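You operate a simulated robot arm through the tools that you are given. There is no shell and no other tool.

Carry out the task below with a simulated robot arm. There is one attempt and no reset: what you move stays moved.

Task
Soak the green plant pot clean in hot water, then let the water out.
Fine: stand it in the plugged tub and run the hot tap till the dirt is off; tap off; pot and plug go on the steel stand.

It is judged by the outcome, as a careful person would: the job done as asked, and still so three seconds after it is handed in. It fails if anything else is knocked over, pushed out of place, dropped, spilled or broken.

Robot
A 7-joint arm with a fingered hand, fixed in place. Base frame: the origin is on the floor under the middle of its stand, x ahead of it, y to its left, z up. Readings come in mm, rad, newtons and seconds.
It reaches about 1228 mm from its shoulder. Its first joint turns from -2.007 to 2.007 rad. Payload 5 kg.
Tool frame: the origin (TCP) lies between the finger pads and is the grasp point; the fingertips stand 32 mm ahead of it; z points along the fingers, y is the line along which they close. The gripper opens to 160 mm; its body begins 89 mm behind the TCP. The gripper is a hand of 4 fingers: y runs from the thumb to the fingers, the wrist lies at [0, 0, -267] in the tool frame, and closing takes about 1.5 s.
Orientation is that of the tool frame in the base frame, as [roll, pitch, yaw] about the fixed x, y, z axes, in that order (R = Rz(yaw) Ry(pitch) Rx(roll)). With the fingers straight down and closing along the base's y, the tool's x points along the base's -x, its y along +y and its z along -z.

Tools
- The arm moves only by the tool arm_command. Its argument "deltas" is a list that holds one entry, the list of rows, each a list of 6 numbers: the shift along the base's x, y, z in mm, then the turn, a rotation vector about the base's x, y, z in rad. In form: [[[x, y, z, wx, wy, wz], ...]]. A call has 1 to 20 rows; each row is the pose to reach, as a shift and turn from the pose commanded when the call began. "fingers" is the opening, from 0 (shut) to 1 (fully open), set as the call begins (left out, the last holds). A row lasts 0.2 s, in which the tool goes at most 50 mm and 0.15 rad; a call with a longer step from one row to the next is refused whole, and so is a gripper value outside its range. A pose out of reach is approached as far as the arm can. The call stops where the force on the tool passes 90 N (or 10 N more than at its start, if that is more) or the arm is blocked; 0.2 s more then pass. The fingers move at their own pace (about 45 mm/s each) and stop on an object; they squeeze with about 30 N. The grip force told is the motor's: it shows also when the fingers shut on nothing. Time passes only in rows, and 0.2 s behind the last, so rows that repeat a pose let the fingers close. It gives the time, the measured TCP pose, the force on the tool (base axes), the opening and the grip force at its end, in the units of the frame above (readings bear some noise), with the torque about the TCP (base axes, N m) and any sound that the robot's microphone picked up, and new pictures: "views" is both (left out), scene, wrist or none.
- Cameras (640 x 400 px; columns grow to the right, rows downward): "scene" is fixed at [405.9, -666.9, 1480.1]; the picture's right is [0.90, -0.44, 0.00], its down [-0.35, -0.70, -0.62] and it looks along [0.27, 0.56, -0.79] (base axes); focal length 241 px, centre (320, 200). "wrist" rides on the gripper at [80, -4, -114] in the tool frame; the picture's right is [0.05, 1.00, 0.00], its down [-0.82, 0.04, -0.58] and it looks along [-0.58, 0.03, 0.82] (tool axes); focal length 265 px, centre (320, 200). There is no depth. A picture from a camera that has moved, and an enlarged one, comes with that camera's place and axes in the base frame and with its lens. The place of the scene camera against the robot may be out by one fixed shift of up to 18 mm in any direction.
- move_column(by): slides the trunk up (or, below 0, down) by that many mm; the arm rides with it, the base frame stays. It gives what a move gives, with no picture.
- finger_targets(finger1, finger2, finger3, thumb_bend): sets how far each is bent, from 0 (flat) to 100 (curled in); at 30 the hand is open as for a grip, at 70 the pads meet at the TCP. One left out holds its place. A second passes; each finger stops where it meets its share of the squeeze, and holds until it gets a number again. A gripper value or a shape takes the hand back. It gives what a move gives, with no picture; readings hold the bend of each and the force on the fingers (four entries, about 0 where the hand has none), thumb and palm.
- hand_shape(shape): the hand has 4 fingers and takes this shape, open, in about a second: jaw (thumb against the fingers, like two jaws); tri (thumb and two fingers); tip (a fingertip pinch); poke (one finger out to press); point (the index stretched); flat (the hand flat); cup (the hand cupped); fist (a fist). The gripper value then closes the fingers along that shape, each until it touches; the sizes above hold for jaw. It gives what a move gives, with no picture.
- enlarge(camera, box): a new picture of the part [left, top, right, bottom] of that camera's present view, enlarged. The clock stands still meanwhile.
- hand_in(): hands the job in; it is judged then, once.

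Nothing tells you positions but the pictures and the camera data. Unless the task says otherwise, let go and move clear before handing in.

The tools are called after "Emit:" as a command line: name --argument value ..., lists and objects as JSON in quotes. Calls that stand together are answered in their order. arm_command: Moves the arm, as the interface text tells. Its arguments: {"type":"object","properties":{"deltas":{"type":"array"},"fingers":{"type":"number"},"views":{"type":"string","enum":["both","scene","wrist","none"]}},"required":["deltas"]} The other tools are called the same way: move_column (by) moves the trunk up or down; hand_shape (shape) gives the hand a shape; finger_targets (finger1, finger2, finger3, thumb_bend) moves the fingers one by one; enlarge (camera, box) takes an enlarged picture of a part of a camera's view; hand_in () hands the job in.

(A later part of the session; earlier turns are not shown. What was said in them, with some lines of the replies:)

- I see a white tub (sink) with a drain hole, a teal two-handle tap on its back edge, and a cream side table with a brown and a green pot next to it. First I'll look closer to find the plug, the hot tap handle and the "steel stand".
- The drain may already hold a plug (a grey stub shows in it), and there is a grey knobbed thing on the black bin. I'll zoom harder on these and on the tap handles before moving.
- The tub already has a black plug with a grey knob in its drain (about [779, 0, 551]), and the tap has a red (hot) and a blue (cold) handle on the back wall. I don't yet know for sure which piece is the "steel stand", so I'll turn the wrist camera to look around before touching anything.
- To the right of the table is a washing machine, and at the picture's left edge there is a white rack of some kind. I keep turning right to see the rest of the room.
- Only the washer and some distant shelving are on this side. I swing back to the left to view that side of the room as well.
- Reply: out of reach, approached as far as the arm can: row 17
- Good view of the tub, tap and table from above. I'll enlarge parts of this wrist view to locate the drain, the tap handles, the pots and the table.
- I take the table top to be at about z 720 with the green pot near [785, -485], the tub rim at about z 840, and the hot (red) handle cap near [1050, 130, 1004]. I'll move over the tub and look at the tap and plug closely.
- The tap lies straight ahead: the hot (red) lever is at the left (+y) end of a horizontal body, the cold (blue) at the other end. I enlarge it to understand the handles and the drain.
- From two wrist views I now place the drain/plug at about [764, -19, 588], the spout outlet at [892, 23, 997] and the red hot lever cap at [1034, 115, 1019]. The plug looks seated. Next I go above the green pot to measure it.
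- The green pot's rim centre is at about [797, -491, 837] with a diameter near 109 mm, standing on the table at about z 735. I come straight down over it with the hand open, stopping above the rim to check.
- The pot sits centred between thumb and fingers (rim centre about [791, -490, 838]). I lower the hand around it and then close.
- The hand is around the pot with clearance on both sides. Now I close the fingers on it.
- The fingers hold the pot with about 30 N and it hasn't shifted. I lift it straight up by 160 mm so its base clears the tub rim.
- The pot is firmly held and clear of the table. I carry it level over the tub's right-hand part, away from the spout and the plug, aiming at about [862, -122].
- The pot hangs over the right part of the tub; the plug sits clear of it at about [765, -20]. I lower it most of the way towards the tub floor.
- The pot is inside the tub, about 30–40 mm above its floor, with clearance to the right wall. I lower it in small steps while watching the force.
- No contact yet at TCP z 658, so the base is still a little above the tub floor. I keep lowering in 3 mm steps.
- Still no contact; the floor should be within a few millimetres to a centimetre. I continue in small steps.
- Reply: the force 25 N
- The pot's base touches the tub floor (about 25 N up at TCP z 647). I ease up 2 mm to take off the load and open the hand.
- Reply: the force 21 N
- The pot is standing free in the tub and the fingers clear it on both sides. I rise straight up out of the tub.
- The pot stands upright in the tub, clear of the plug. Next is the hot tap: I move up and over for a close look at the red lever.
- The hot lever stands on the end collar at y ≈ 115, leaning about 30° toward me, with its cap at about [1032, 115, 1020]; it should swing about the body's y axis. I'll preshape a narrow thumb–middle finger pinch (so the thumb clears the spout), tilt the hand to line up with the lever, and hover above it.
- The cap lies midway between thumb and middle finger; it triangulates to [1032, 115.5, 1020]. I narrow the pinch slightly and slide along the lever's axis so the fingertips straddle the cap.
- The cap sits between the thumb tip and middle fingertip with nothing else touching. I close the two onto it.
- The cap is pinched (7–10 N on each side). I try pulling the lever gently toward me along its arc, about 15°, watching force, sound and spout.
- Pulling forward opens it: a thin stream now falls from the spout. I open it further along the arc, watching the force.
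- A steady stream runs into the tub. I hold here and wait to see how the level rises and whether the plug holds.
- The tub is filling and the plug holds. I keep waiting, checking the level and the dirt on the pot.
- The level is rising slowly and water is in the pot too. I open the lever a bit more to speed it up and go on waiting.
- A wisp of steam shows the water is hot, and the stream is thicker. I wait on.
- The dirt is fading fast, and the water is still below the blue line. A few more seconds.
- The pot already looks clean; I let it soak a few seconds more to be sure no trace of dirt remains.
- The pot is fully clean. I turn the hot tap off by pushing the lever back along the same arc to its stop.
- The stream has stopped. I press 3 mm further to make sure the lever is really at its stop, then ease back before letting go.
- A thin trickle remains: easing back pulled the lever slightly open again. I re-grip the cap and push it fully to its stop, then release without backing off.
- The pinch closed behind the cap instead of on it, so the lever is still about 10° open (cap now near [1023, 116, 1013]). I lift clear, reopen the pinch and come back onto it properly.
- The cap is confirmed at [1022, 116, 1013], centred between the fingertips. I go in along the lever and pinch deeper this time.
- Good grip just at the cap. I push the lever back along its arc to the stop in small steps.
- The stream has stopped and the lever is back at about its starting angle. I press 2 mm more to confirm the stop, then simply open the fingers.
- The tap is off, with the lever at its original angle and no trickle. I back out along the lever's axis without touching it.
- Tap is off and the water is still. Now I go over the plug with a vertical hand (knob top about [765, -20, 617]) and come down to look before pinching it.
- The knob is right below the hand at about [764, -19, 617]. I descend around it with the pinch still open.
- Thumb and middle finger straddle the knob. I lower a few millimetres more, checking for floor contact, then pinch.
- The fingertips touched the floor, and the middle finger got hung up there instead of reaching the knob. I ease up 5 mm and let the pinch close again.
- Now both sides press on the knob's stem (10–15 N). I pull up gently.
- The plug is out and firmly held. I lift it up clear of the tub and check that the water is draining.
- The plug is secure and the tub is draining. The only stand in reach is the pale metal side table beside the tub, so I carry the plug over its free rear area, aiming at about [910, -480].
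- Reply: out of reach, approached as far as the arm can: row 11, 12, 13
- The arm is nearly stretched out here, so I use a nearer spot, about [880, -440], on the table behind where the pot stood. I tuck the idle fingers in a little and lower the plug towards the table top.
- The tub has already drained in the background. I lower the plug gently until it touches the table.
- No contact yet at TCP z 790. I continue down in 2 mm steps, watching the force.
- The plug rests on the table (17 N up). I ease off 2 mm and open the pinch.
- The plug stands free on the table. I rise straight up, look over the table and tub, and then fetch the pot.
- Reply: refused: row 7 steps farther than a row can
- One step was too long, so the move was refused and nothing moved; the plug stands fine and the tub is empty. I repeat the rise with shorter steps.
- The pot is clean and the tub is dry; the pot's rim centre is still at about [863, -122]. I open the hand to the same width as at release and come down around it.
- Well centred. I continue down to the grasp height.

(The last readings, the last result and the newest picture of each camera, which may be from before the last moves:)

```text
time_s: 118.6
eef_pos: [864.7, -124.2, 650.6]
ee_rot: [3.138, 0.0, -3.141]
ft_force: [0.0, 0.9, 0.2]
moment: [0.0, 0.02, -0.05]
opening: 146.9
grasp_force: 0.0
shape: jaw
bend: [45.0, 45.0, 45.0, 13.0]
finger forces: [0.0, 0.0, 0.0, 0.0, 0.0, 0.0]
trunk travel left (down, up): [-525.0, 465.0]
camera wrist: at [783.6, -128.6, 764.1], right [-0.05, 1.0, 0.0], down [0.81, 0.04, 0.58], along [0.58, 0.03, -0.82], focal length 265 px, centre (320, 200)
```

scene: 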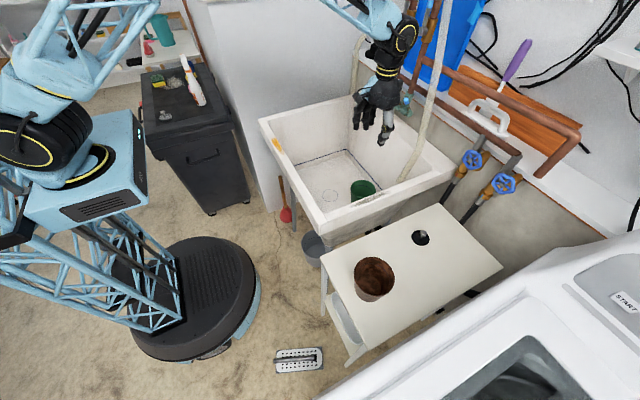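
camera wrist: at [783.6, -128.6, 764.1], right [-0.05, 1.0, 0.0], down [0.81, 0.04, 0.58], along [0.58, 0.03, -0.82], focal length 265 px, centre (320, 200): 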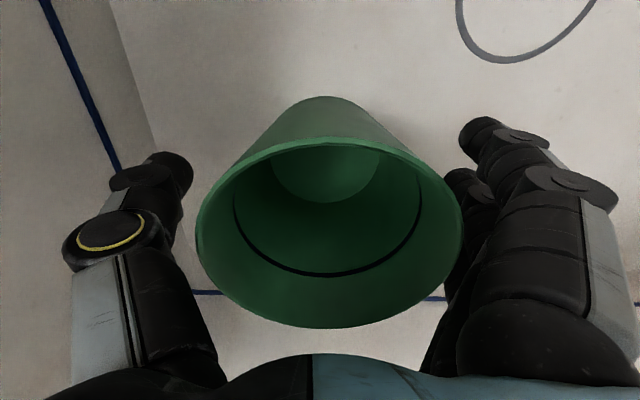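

The pot is nicely between thumb and fingers. I close on it.

Emit:
arm_command --deltas '[[[0, 0, 0, 0, 0, 0], [0, 0, 0, 0, 0, 0], [0, 0, 0, 0, 0, 0], [0, 0, 0, 0, 0, 0], [0, 0, 0, 0, 0, 0], [0, 0, 0, 0, 0, 0], [0, 0, 0, 0, 0, 0], [0, 0, 0, 0, 0, 0]]]' --fingers 0 --views "wrist"

```text
time_s: 120.4
eef_pos: [865.1, -123.5, 649.8]
ee_rot: [3.138, 0.0, 3.141]
ft_force: [-0.7, -0.5, 0.5]
moment: [-0.05, 0.0, -0.02]
opening: 76.2
grasp_force: 30.4
shape: jaw
bend: [73.0, 72.0, 72.0, 71.0]
finger forces: [8.1, 9.7, 8.7, 0.0, 26.0, 0.1]
trunk travel left (down, up): [-525.0, 465.0]
camera wrist: at [783.5, -128.6, 764.1], right [-0.05, 1.0, 0.0], down [0.81, 0.04, 0.58], along [0.58, 0.03, -0.82], focal length 265 px, centre (320, 200)
```

wrist: 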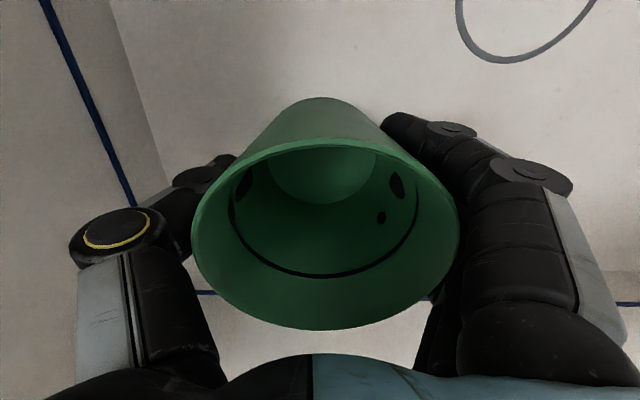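

Firm grip again (30 N). I lift the pot straight out of the tub.

Emit:
arm_command --deltas '[[[0, 0, 8, 0, 0, 0], [0, 0, 25, 0, 0, 0], [0, 0, 55, 0, 0, 0], [0, 0, 90, 0, 0, 0], [0, 0, 125, 0, 0, 0], [0, 0, 160, 0, 0, 0], [0, 0, 195, 0, 0, 0], [0, 0, 230, 0, 0, 0], [0, 0, 265, 0, 0, 0], [0, 0, 300, 0, 0, 0], [0, 0, 325, 0, 0, 0], [0, 0, 325, 0, 0, 0]]]' --fingers 0 --views "both"

```text
time_s: 123.0
eef_pos: [863.3, -122.3, 976.8]
ee_rot: [3.136, 0.001, 3.141]
ft_force: [0.4, -0.2, -1.5]
moment: [-0.01, 0.0, 0.02]
opening: 75.6
grasp_force: 29.9
shape: jaw
bend: [73.0, 72.0, 72.0, 71.0]
finger forces: [9.0, 9.8, 9.5, 0.0, 25.8, 0.0]
trunk travel left (down, up): [-525.0, 465.0]
camera wrist: at [782.4, -128.3, 1090.3], right [-0.05, 1.0, 0.0], down [0.82, 0.04, 0.58], along [0.58, 0.03, -0.82], focal length 265 px, centre (320, 200)
```

scene: 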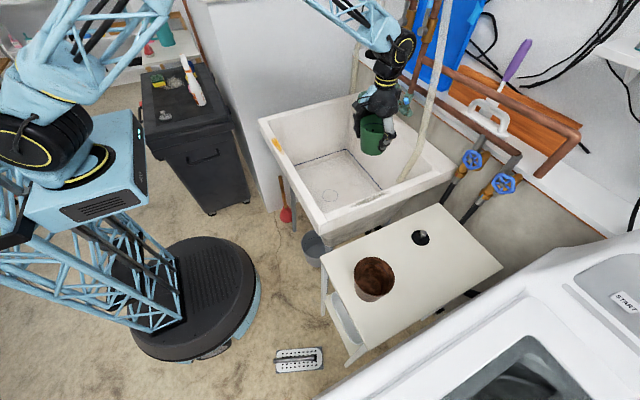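
wrist: 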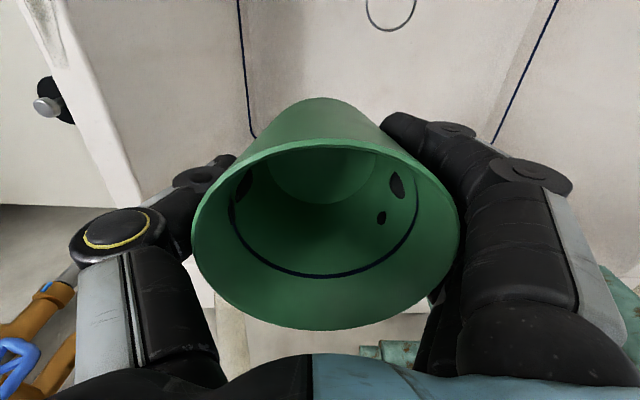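

The pot is out of the tub. Before setting it down, I double-check the table's build to be sure it is the steel stand meant.

Emit:
enlarge --camera "scene" --box '[310, 240, 390, 370]'

Emit:
enlarge --camera "scene" --box '[400, 190, 520, 310]'

Emit:
enlarge --camera "scene" --box '[120, 0, 240, 80]'

```text
3.08 times, centred on (350, 305) of scene
camera zoom: at [405.9, -666.9, 1480.1], right [0.9, -0.44, 0.0], down [-0.35, -0.7, -0.62], along [0.27, 0.56, -0.79], focal length 740 px, centre (228, -123)
```

zoom: 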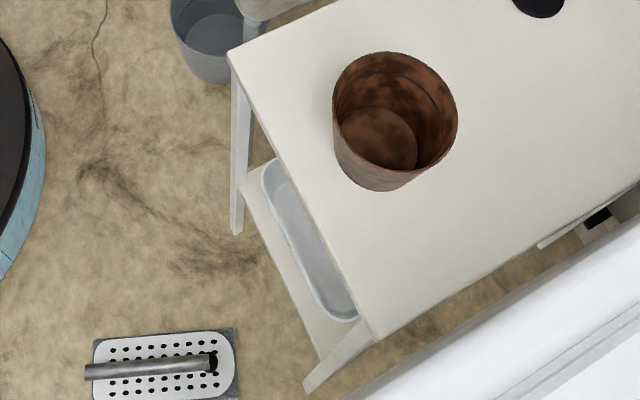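

```text
3.33 times, centred on (460, 250) of scene
camera zoom: at [405.9, -666.9, 1480.1], right [0.9, -0.44, 0.0], down [-0.35, -0.7, -0.62], along [0.27, 0.56, -0.79], focal length 802 px, centre (-147, 33)
```

zoom: 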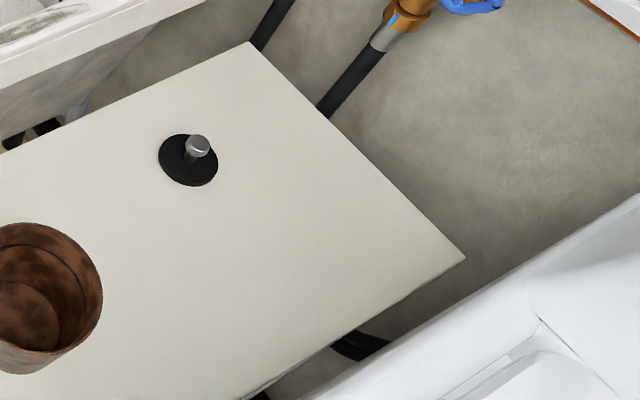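

```text
5.00 times, centred on (180, 40) of scene
camera zoom: at [405.9, -666.9, 1480.1], right [0.9, -0.44, 0.0], down [-0.35, -0.7, -0.62], along [0.27, 0.56, -0.79], focal length 1203 px, centre (1020, 1000)
```

zoom: 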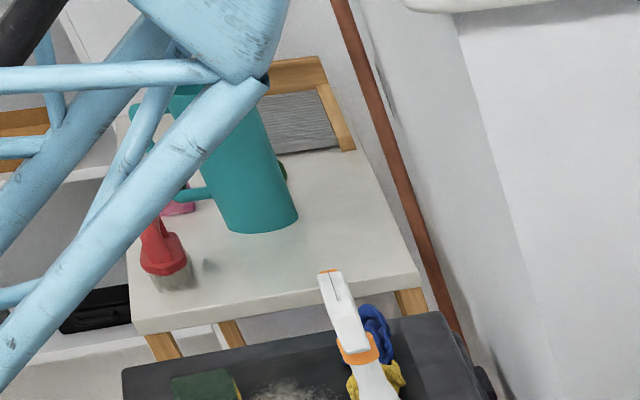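

The table has grey steel legs (the other one, by the shelf, has wooden legs), so this is the steel stand. I carry the pot back over it to a free spot at about [780, -497], between the brown pot and the plug.

Emit:
arm_command --deltas '[[[0, -20, 5, 0, 0, 0], [-8, -55, 10, 0, 0, 0], [-16, -92, 10, 0, 0, 0], [-24, -130, 10, 0, 0, 0], [-32, -168, 10, 0, 0, 0], [-42, -206, 10, 0, 0, 0], [-52, -244, 10, 0, 0, 0], [-62, -282, 10, 0, 0, 0], [-72, -320, 10, 0, 0, 0], [-80, -352, 5, 0, 0, 0], [-84, -370, 0, 0, 0, 0], [-84, -375, 0, 0, 0, 0], [-84, -375, 0, 0, 0, 0]]]' --fingers 0 --views "both"

```text
time_s: 125.8
eef_pos: [780.1, -497.6, 975.4]
ee_rot: [3.137, 0.0, -3.141]
ft_force: [-0.5, -0.3, -0.2]
moment: [0.0, -0.01, 0.01]
opening: 75.7
grasp_force: 29.9
shape: jaw
bend: [73.0, 72.0, 72.0, 71.0]
finger forces: [8.9, 9.7, 9.7, 0.0, 25.8, 0.0]
trunk travel left (down, up): [-525.0, 465.0]
camera wrist: at [700.0, -502.6, 1089.5], right [-0.05, 1.0, 0.0], down [0.82, 0.04, 0.58], along [0.58, 0.03, -0.82], focal length 265 px, centre (320, 200)
```

scene: 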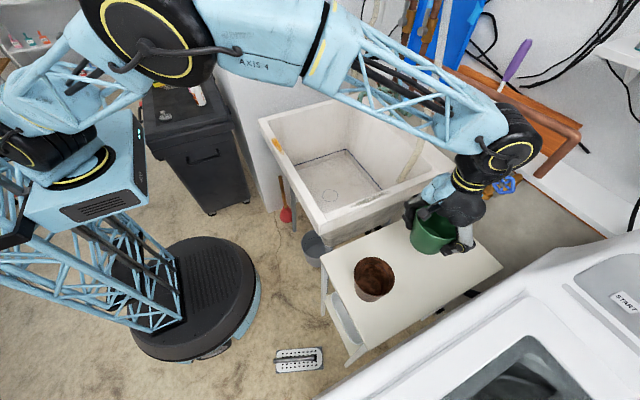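
wrist: 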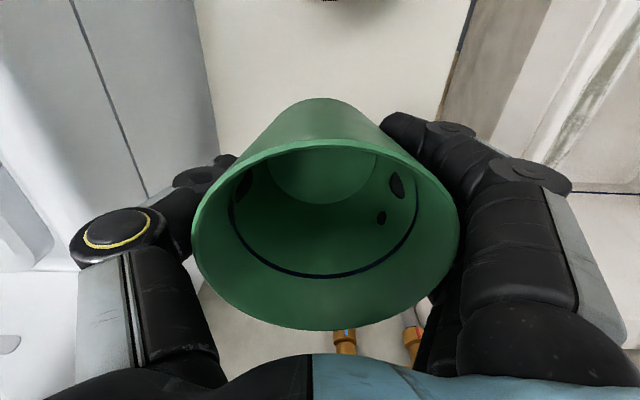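

Everything is clear below. I lower the pot to just above the table, then the rest slowly.

Emit:
arm_command --deltas '[[[0, 0, -20, 0, 0, 0], [0, 0, -45, 0, 0, 0], [0, 0, -70, 0, 0, 0], [0, 0, -95, 0, 0, 0], [0, 0, -120, 0, 0, 0], [0, 0, -140, 0, 0, 0], [0, 0, -150, 0, 0, 0], [0, 0, -155, 0, 0, 0], [0, 0, -155, 0, 0, 0]]]' --fingers 0 --views "both"

Emit:
enlarge --camera "scene" --box '[340, 180, 500, 310]'

```text
time_s: 127.8
eef_pos: [779.7, -497.6, 821.5]
ee_rot: [3.138, 0.0, -3.14]
ft_force: [0.2, -0.4, -1.0]
moment: [-0.02, 0.03, -0.03]
opening: 75.3
grasp_force: 29.8
shape: jaw
bend: [73.0, 72.0, 72.0, 71.0]
finger forces: [9.2, 9.8, 10.1, 0.0, 25.7, 0.0]
trunk travel left (down, up): [-525.0, 465.0]
camera wrist: at [698.4, -502.6, 934.9], right [-0.05, 1.0, 0.0], down [0.81, 0.04, 0.58], along [0.58, 0.03, -0.82], focal length 265 px, centre (320, 200)
```

scene: 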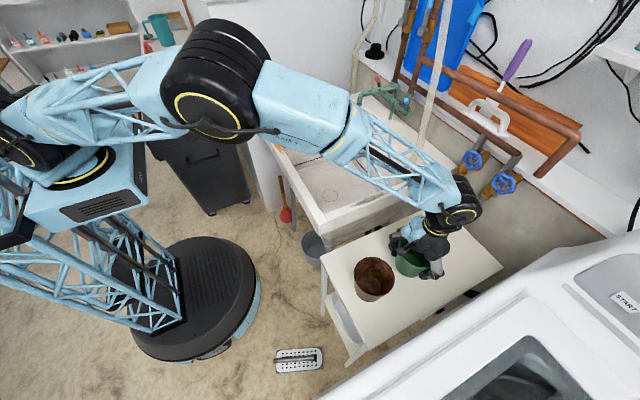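
wrist: 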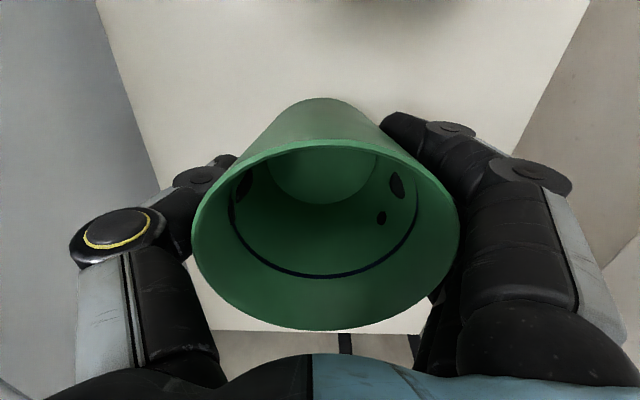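

```text
3.08 times, centred on (420, 245) of scene
camera zoom: at [405.9, -666.9, 1480.1], right [0.9, -0.44, 0.0], down [-0.35, -0.7, -0.62], along [0.27, 0.56, -0.79], focal length 740 px, centre (12, 62)
```

zoom: 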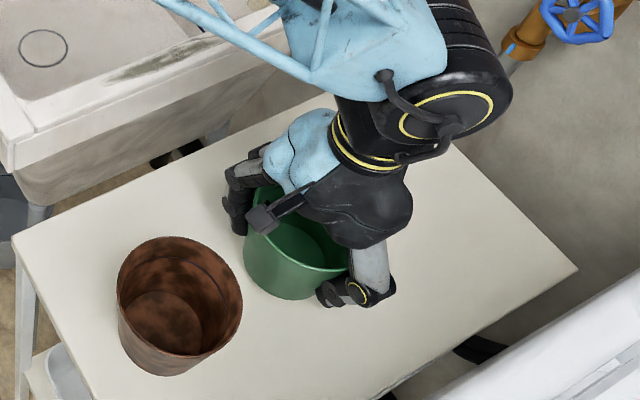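

About 15 mm to go. I lower in 3 mm steps.

Emit:
arm_command --deltas '[[[0, 0, -3, 0, 0, 0], [0, 0, -6, 0, 0, 0], [0, 0, -9, 0, 0, 0], [0, 0, -11, 0, 0, 0]]]' --fingers 0 --views "none"

Emit:
arm_command --deltas '[[[0, 0, -2, 0, 0, 0], [0, 0, -4, 0, 0, 0]]]' --fingers 0 --views "none"

```text
time_s: 128.8
eef_pos: [779.6, -498.0, 810.2]
ee_rot: [3.136, 0.0, -3.141]
ft_force: [-0.5, 0.7, -1.0]
moment: [-0.02, 0.01, 0.0]
opening: 75.2
grasp_force: 30.8
shape: jaw
bend: [73.0, 72.0, 72.0, 71.0]
finger forces: [9.3, 9.8, 10.1, 0.0, 25.7, 0.0]
trunk travel left (down, up): [-525.0, 465.0]
```

```text
time_s: 129.4
eef_pos: [780.2, -497.1, 806.4]
ee_rot: [3.139, 0.002, 3.14]
ft_force: [-0.3, 0.2, -0.4]
moment: [0.02, -0.01, 0.04]
opening: 75.6
grasp_force: 29.8
shape: jaw
bend: [73.0, 72.0, 72.0, 71.0]
finger forces: [9.3, 9.7, 10.1, 0.0, 25.6, 0.0]
trunk travel left (down, up): [-525.0, 465.0]
```

Emit:
arm_command --deltas '[[[0, 0, -2, 0, 0, 0], [0, 0, -4, 0, 0, 0]]]' --fingers 0 --views "none"

```text
time_s: 130.0
eef_pos: [780.8, -499.4, 802.9]
ee_rot: [3.138, 0.0, 3.141]
ft_force: [-0.1, -0.7, 5.1]
moment: [0.23, 0.02, -0.02]
opening: 75.5
grasp_force: 29.7
shape: jaw
bend: [73.0, 72.0, 73.0, 71.0]
finger forces: [9.4, 10.0, 10.1, 0.0, 26.8, 0.1]
trunk travel left (down, up): [-525.0, 465.0]
```

The pot just touches the table (5 N up). I open the hand to let it stand.

Emit:
arm_command --deltas '[[[0, 0, 0, 0, 0, 0], [0, 0, 0, 0, 0, 0], [0, 0, 0, 0, 0, 0], [0, 0, 0, 0, 0, 0], [0, 0, 0, 0, 0, 0], [0, 0, 0, 0, 0, 0], [0, 0, 0, 0, 0, 0]]]' --fingers 0.95 --views "both"

Emit:
enlarge --camera "scene" --box '[340, 180, 500, 310]'

```text
time_s: 131.6
eef_pos: [780.6, -498.7, 803.0]
ee_rot: [3.137, 0.001, -3.14]
ft_force: [-0.3, 0.2, -0.3]
moment: [-0.01, 0.03, 0.0]
opening: 152.1
grasp_force: 0.0
shape: jaw
bend: [40.0, 40.0, 40.0, 37.0]
finger forces: [0.0, 0.0, 0.0, 0.1, 0.0, 0.1]
trunk travel left (down, up): [-525.0, 465.0]
camera wrist: at [699.6, -503.3, 915.8], right [-0.05, 1.0, 0.0], down [0.81, 0.04, 0.58], along [0.58, 0.03, -0.82], focal length 265 px, centre (320, 200)
```

scene: 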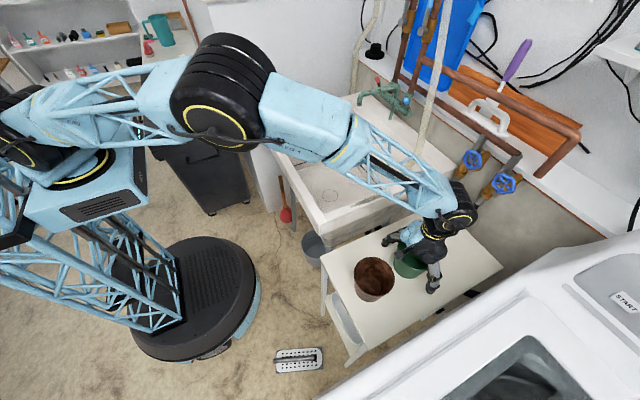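
wrist: 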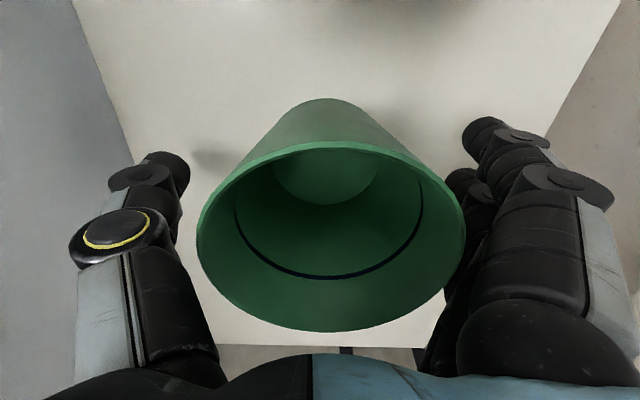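

```text
3.08 times, centred on (420, 245) of scene
camera zoom: at [405.9, -666.9, 1480.1], right [0.9, -0.44, 0.0], down [-0.35, -0.7, -0.62], along [0.27, 0.56, -0.79], focal length 740 px, centre (12, 62)
```

zoom: 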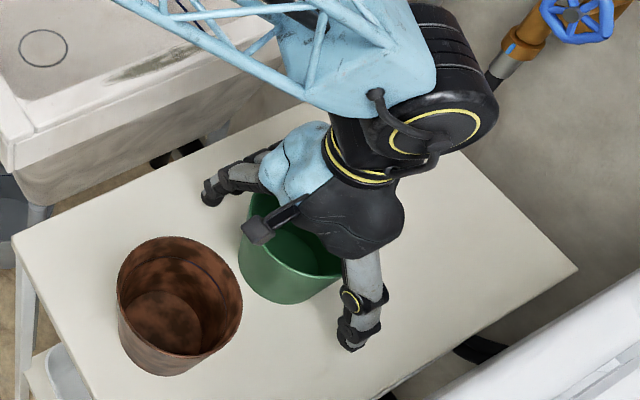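

The pot stands free on the stand. I rise straight up and clear, then look everything over.

Emit:
arm_command --deltas '[[[0, 0, 8, 0, 0, 0], [0, 0, 20, 0, 0, 0], [0, 0, 38, 0, 0, 0], [0, 0, 60, 0, 0, 0], [0, 0, 90, 0, 0, 0], [0, 0, 125, 0, 0, 0], [0, 0, 165, 0, 0, 0], [-10, 5, 205, 0, 0, 0], [-30, 15, 240, 0, 0, 0], [-60, 35, 270, 0, 0, 0], [-95, 60, 290, 0, 0, 0], [-130, 85, 310, 0, 0, 0], [-165, 110, 330, 0, 0, 0], [-200, 135, 350, 0, 0, 0], [-235, 160, 370, 0, 0, 0], [-235, 160, 370, 0, 0, 0]]]' --fingers 1 --views "both"

Emit:
enlarge --camera "scene" --box '[340, 180, 500, 310]'

Emit:
enlarge --camera "scene" --box '[260, 70, 440, 240]'

```text
time_s: 135.0
eef_pos: [545.2, -336.3, 1173.7]
ee_rot: [3.136, -0.002, -3.141]
ft_force: [-0.8, -0.6, -0.4]
moment: [0.01, -0.01, 0.0]
opening: 160.0
grasp_force: 0.2
shape: jaw
bend: [30.0, 30.0, 30.0, 30.0]
finger forces: [0.0, 0.1, 0.0, 0.0, 0.0, 0.0]
trunk travel left (down, up): [-525.0, 465.0]
camera wrist: at [463.4, -341.6, 1286.4], right [-0.05, 1.0, 0.0], down [0.82, 0.04, 0.58], along [0.58, 0.03, -0.82], focal length 265 px, centre (320, 200)
```

scene: 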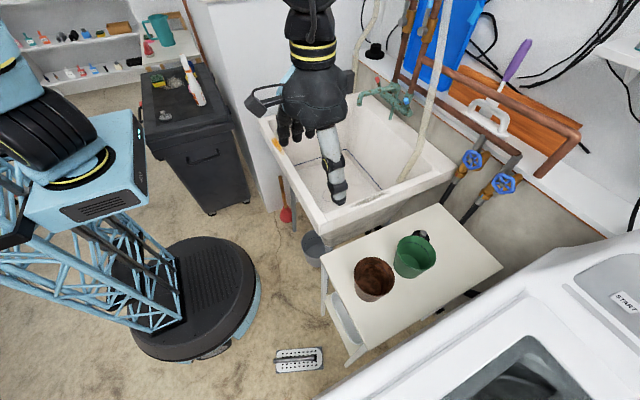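
wrist: 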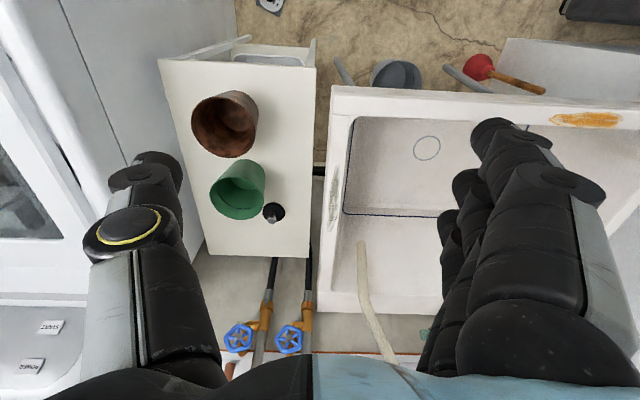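

```text
3.08 times, centred on (420, 245) of scene
camera zoom: at [405.9, -666.9, 1480.1], right [0.9, -0.44, 0.0], down [-0.35, -0.7, -0.62], along [0.27, 0.56, -0.79], focal length 740 px, centre (12, 62)
```

zoom: 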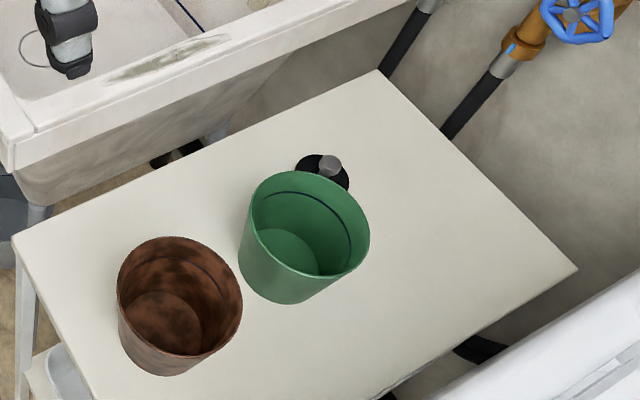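

```text
2.35 times, centred on (350, 155) of scene
camera zoom: at [405.9, -666.9, 1480.1], right [0.9, -0.44, 0.0], down [-0.35, -0.7, -0.62], along [0.27, 0.56, -0.79], focal length 566 px, centre (249, 306)
```

zoom: 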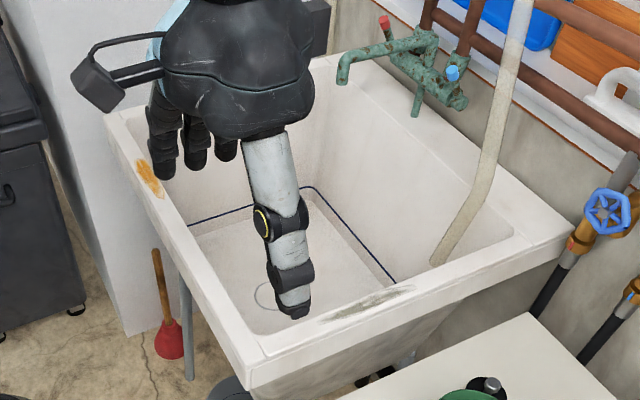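

Emit:
enlarge --camera "wrist" --box '[160, 60, 320, 260]'

Emit:
enlarge --camera "scene" --box '[345, 60, 425, 130]'

```text
2.00 times, centred on (240, 160) of wrist
camera zoom: at [463.4, -341.6, 1286.4], right [-0.05, 1.0, 0.0], down [0.82, 0.04, 0.58], along [0.58, 0.03, -0.82], focal length 531 px, centre (480, 280)
```

zoom: 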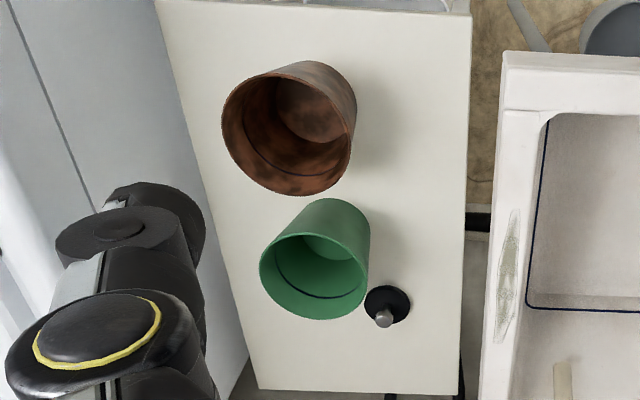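

```text
5.71 times, centred on (385, 95) of scene
camera zoom: at [405.9, -666.9, 1480.1], right [0.9, -0.44, 0.0], down [-0.35, -0.7, -0.62], along [0.27, 0.56, -0.79], focal length 1375 px, centre (-51, 800)
```

zoom: 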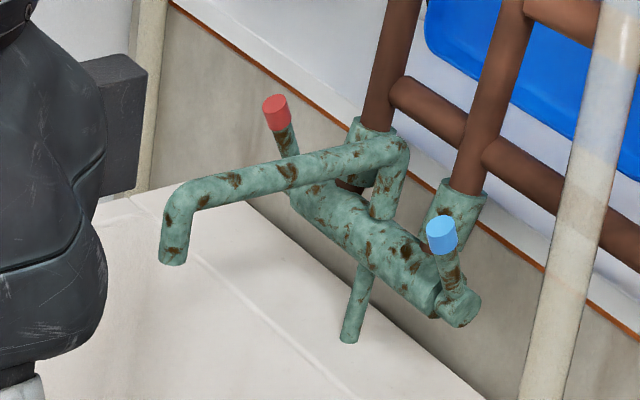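

The green pot is clean and stands with the plug on the steel stand. The hot lever is back at its starting angle with no flow, the tub is empty, and nothing else has moved. The hand is clear, so I hand the job in.

Emit:
hand_in

```text
The job is handed in.
```

The green pot is clean and stands on the steel stand with the plug next to it. I have handed the job in; no result came back with it.

- **Soak:** I stood the pot in the tub, which was already plugged, and ran the hot tap until no dirt showed. The water stayed below the blue line.
- **Tap:** The hot lever is back where it started and nothing is running. My first try at closing it left a trickle, so I closed it again properly.
- **Water out:** I pulled the plug and the tub drained empty.
- **Stand:** I took "steel stand" to mean the pale table with grey metal legs beside the tub, where the pots already stood. The only other table nearby has wooden legs.

As far as the pictures show, the brown pot and everything else are where they were.
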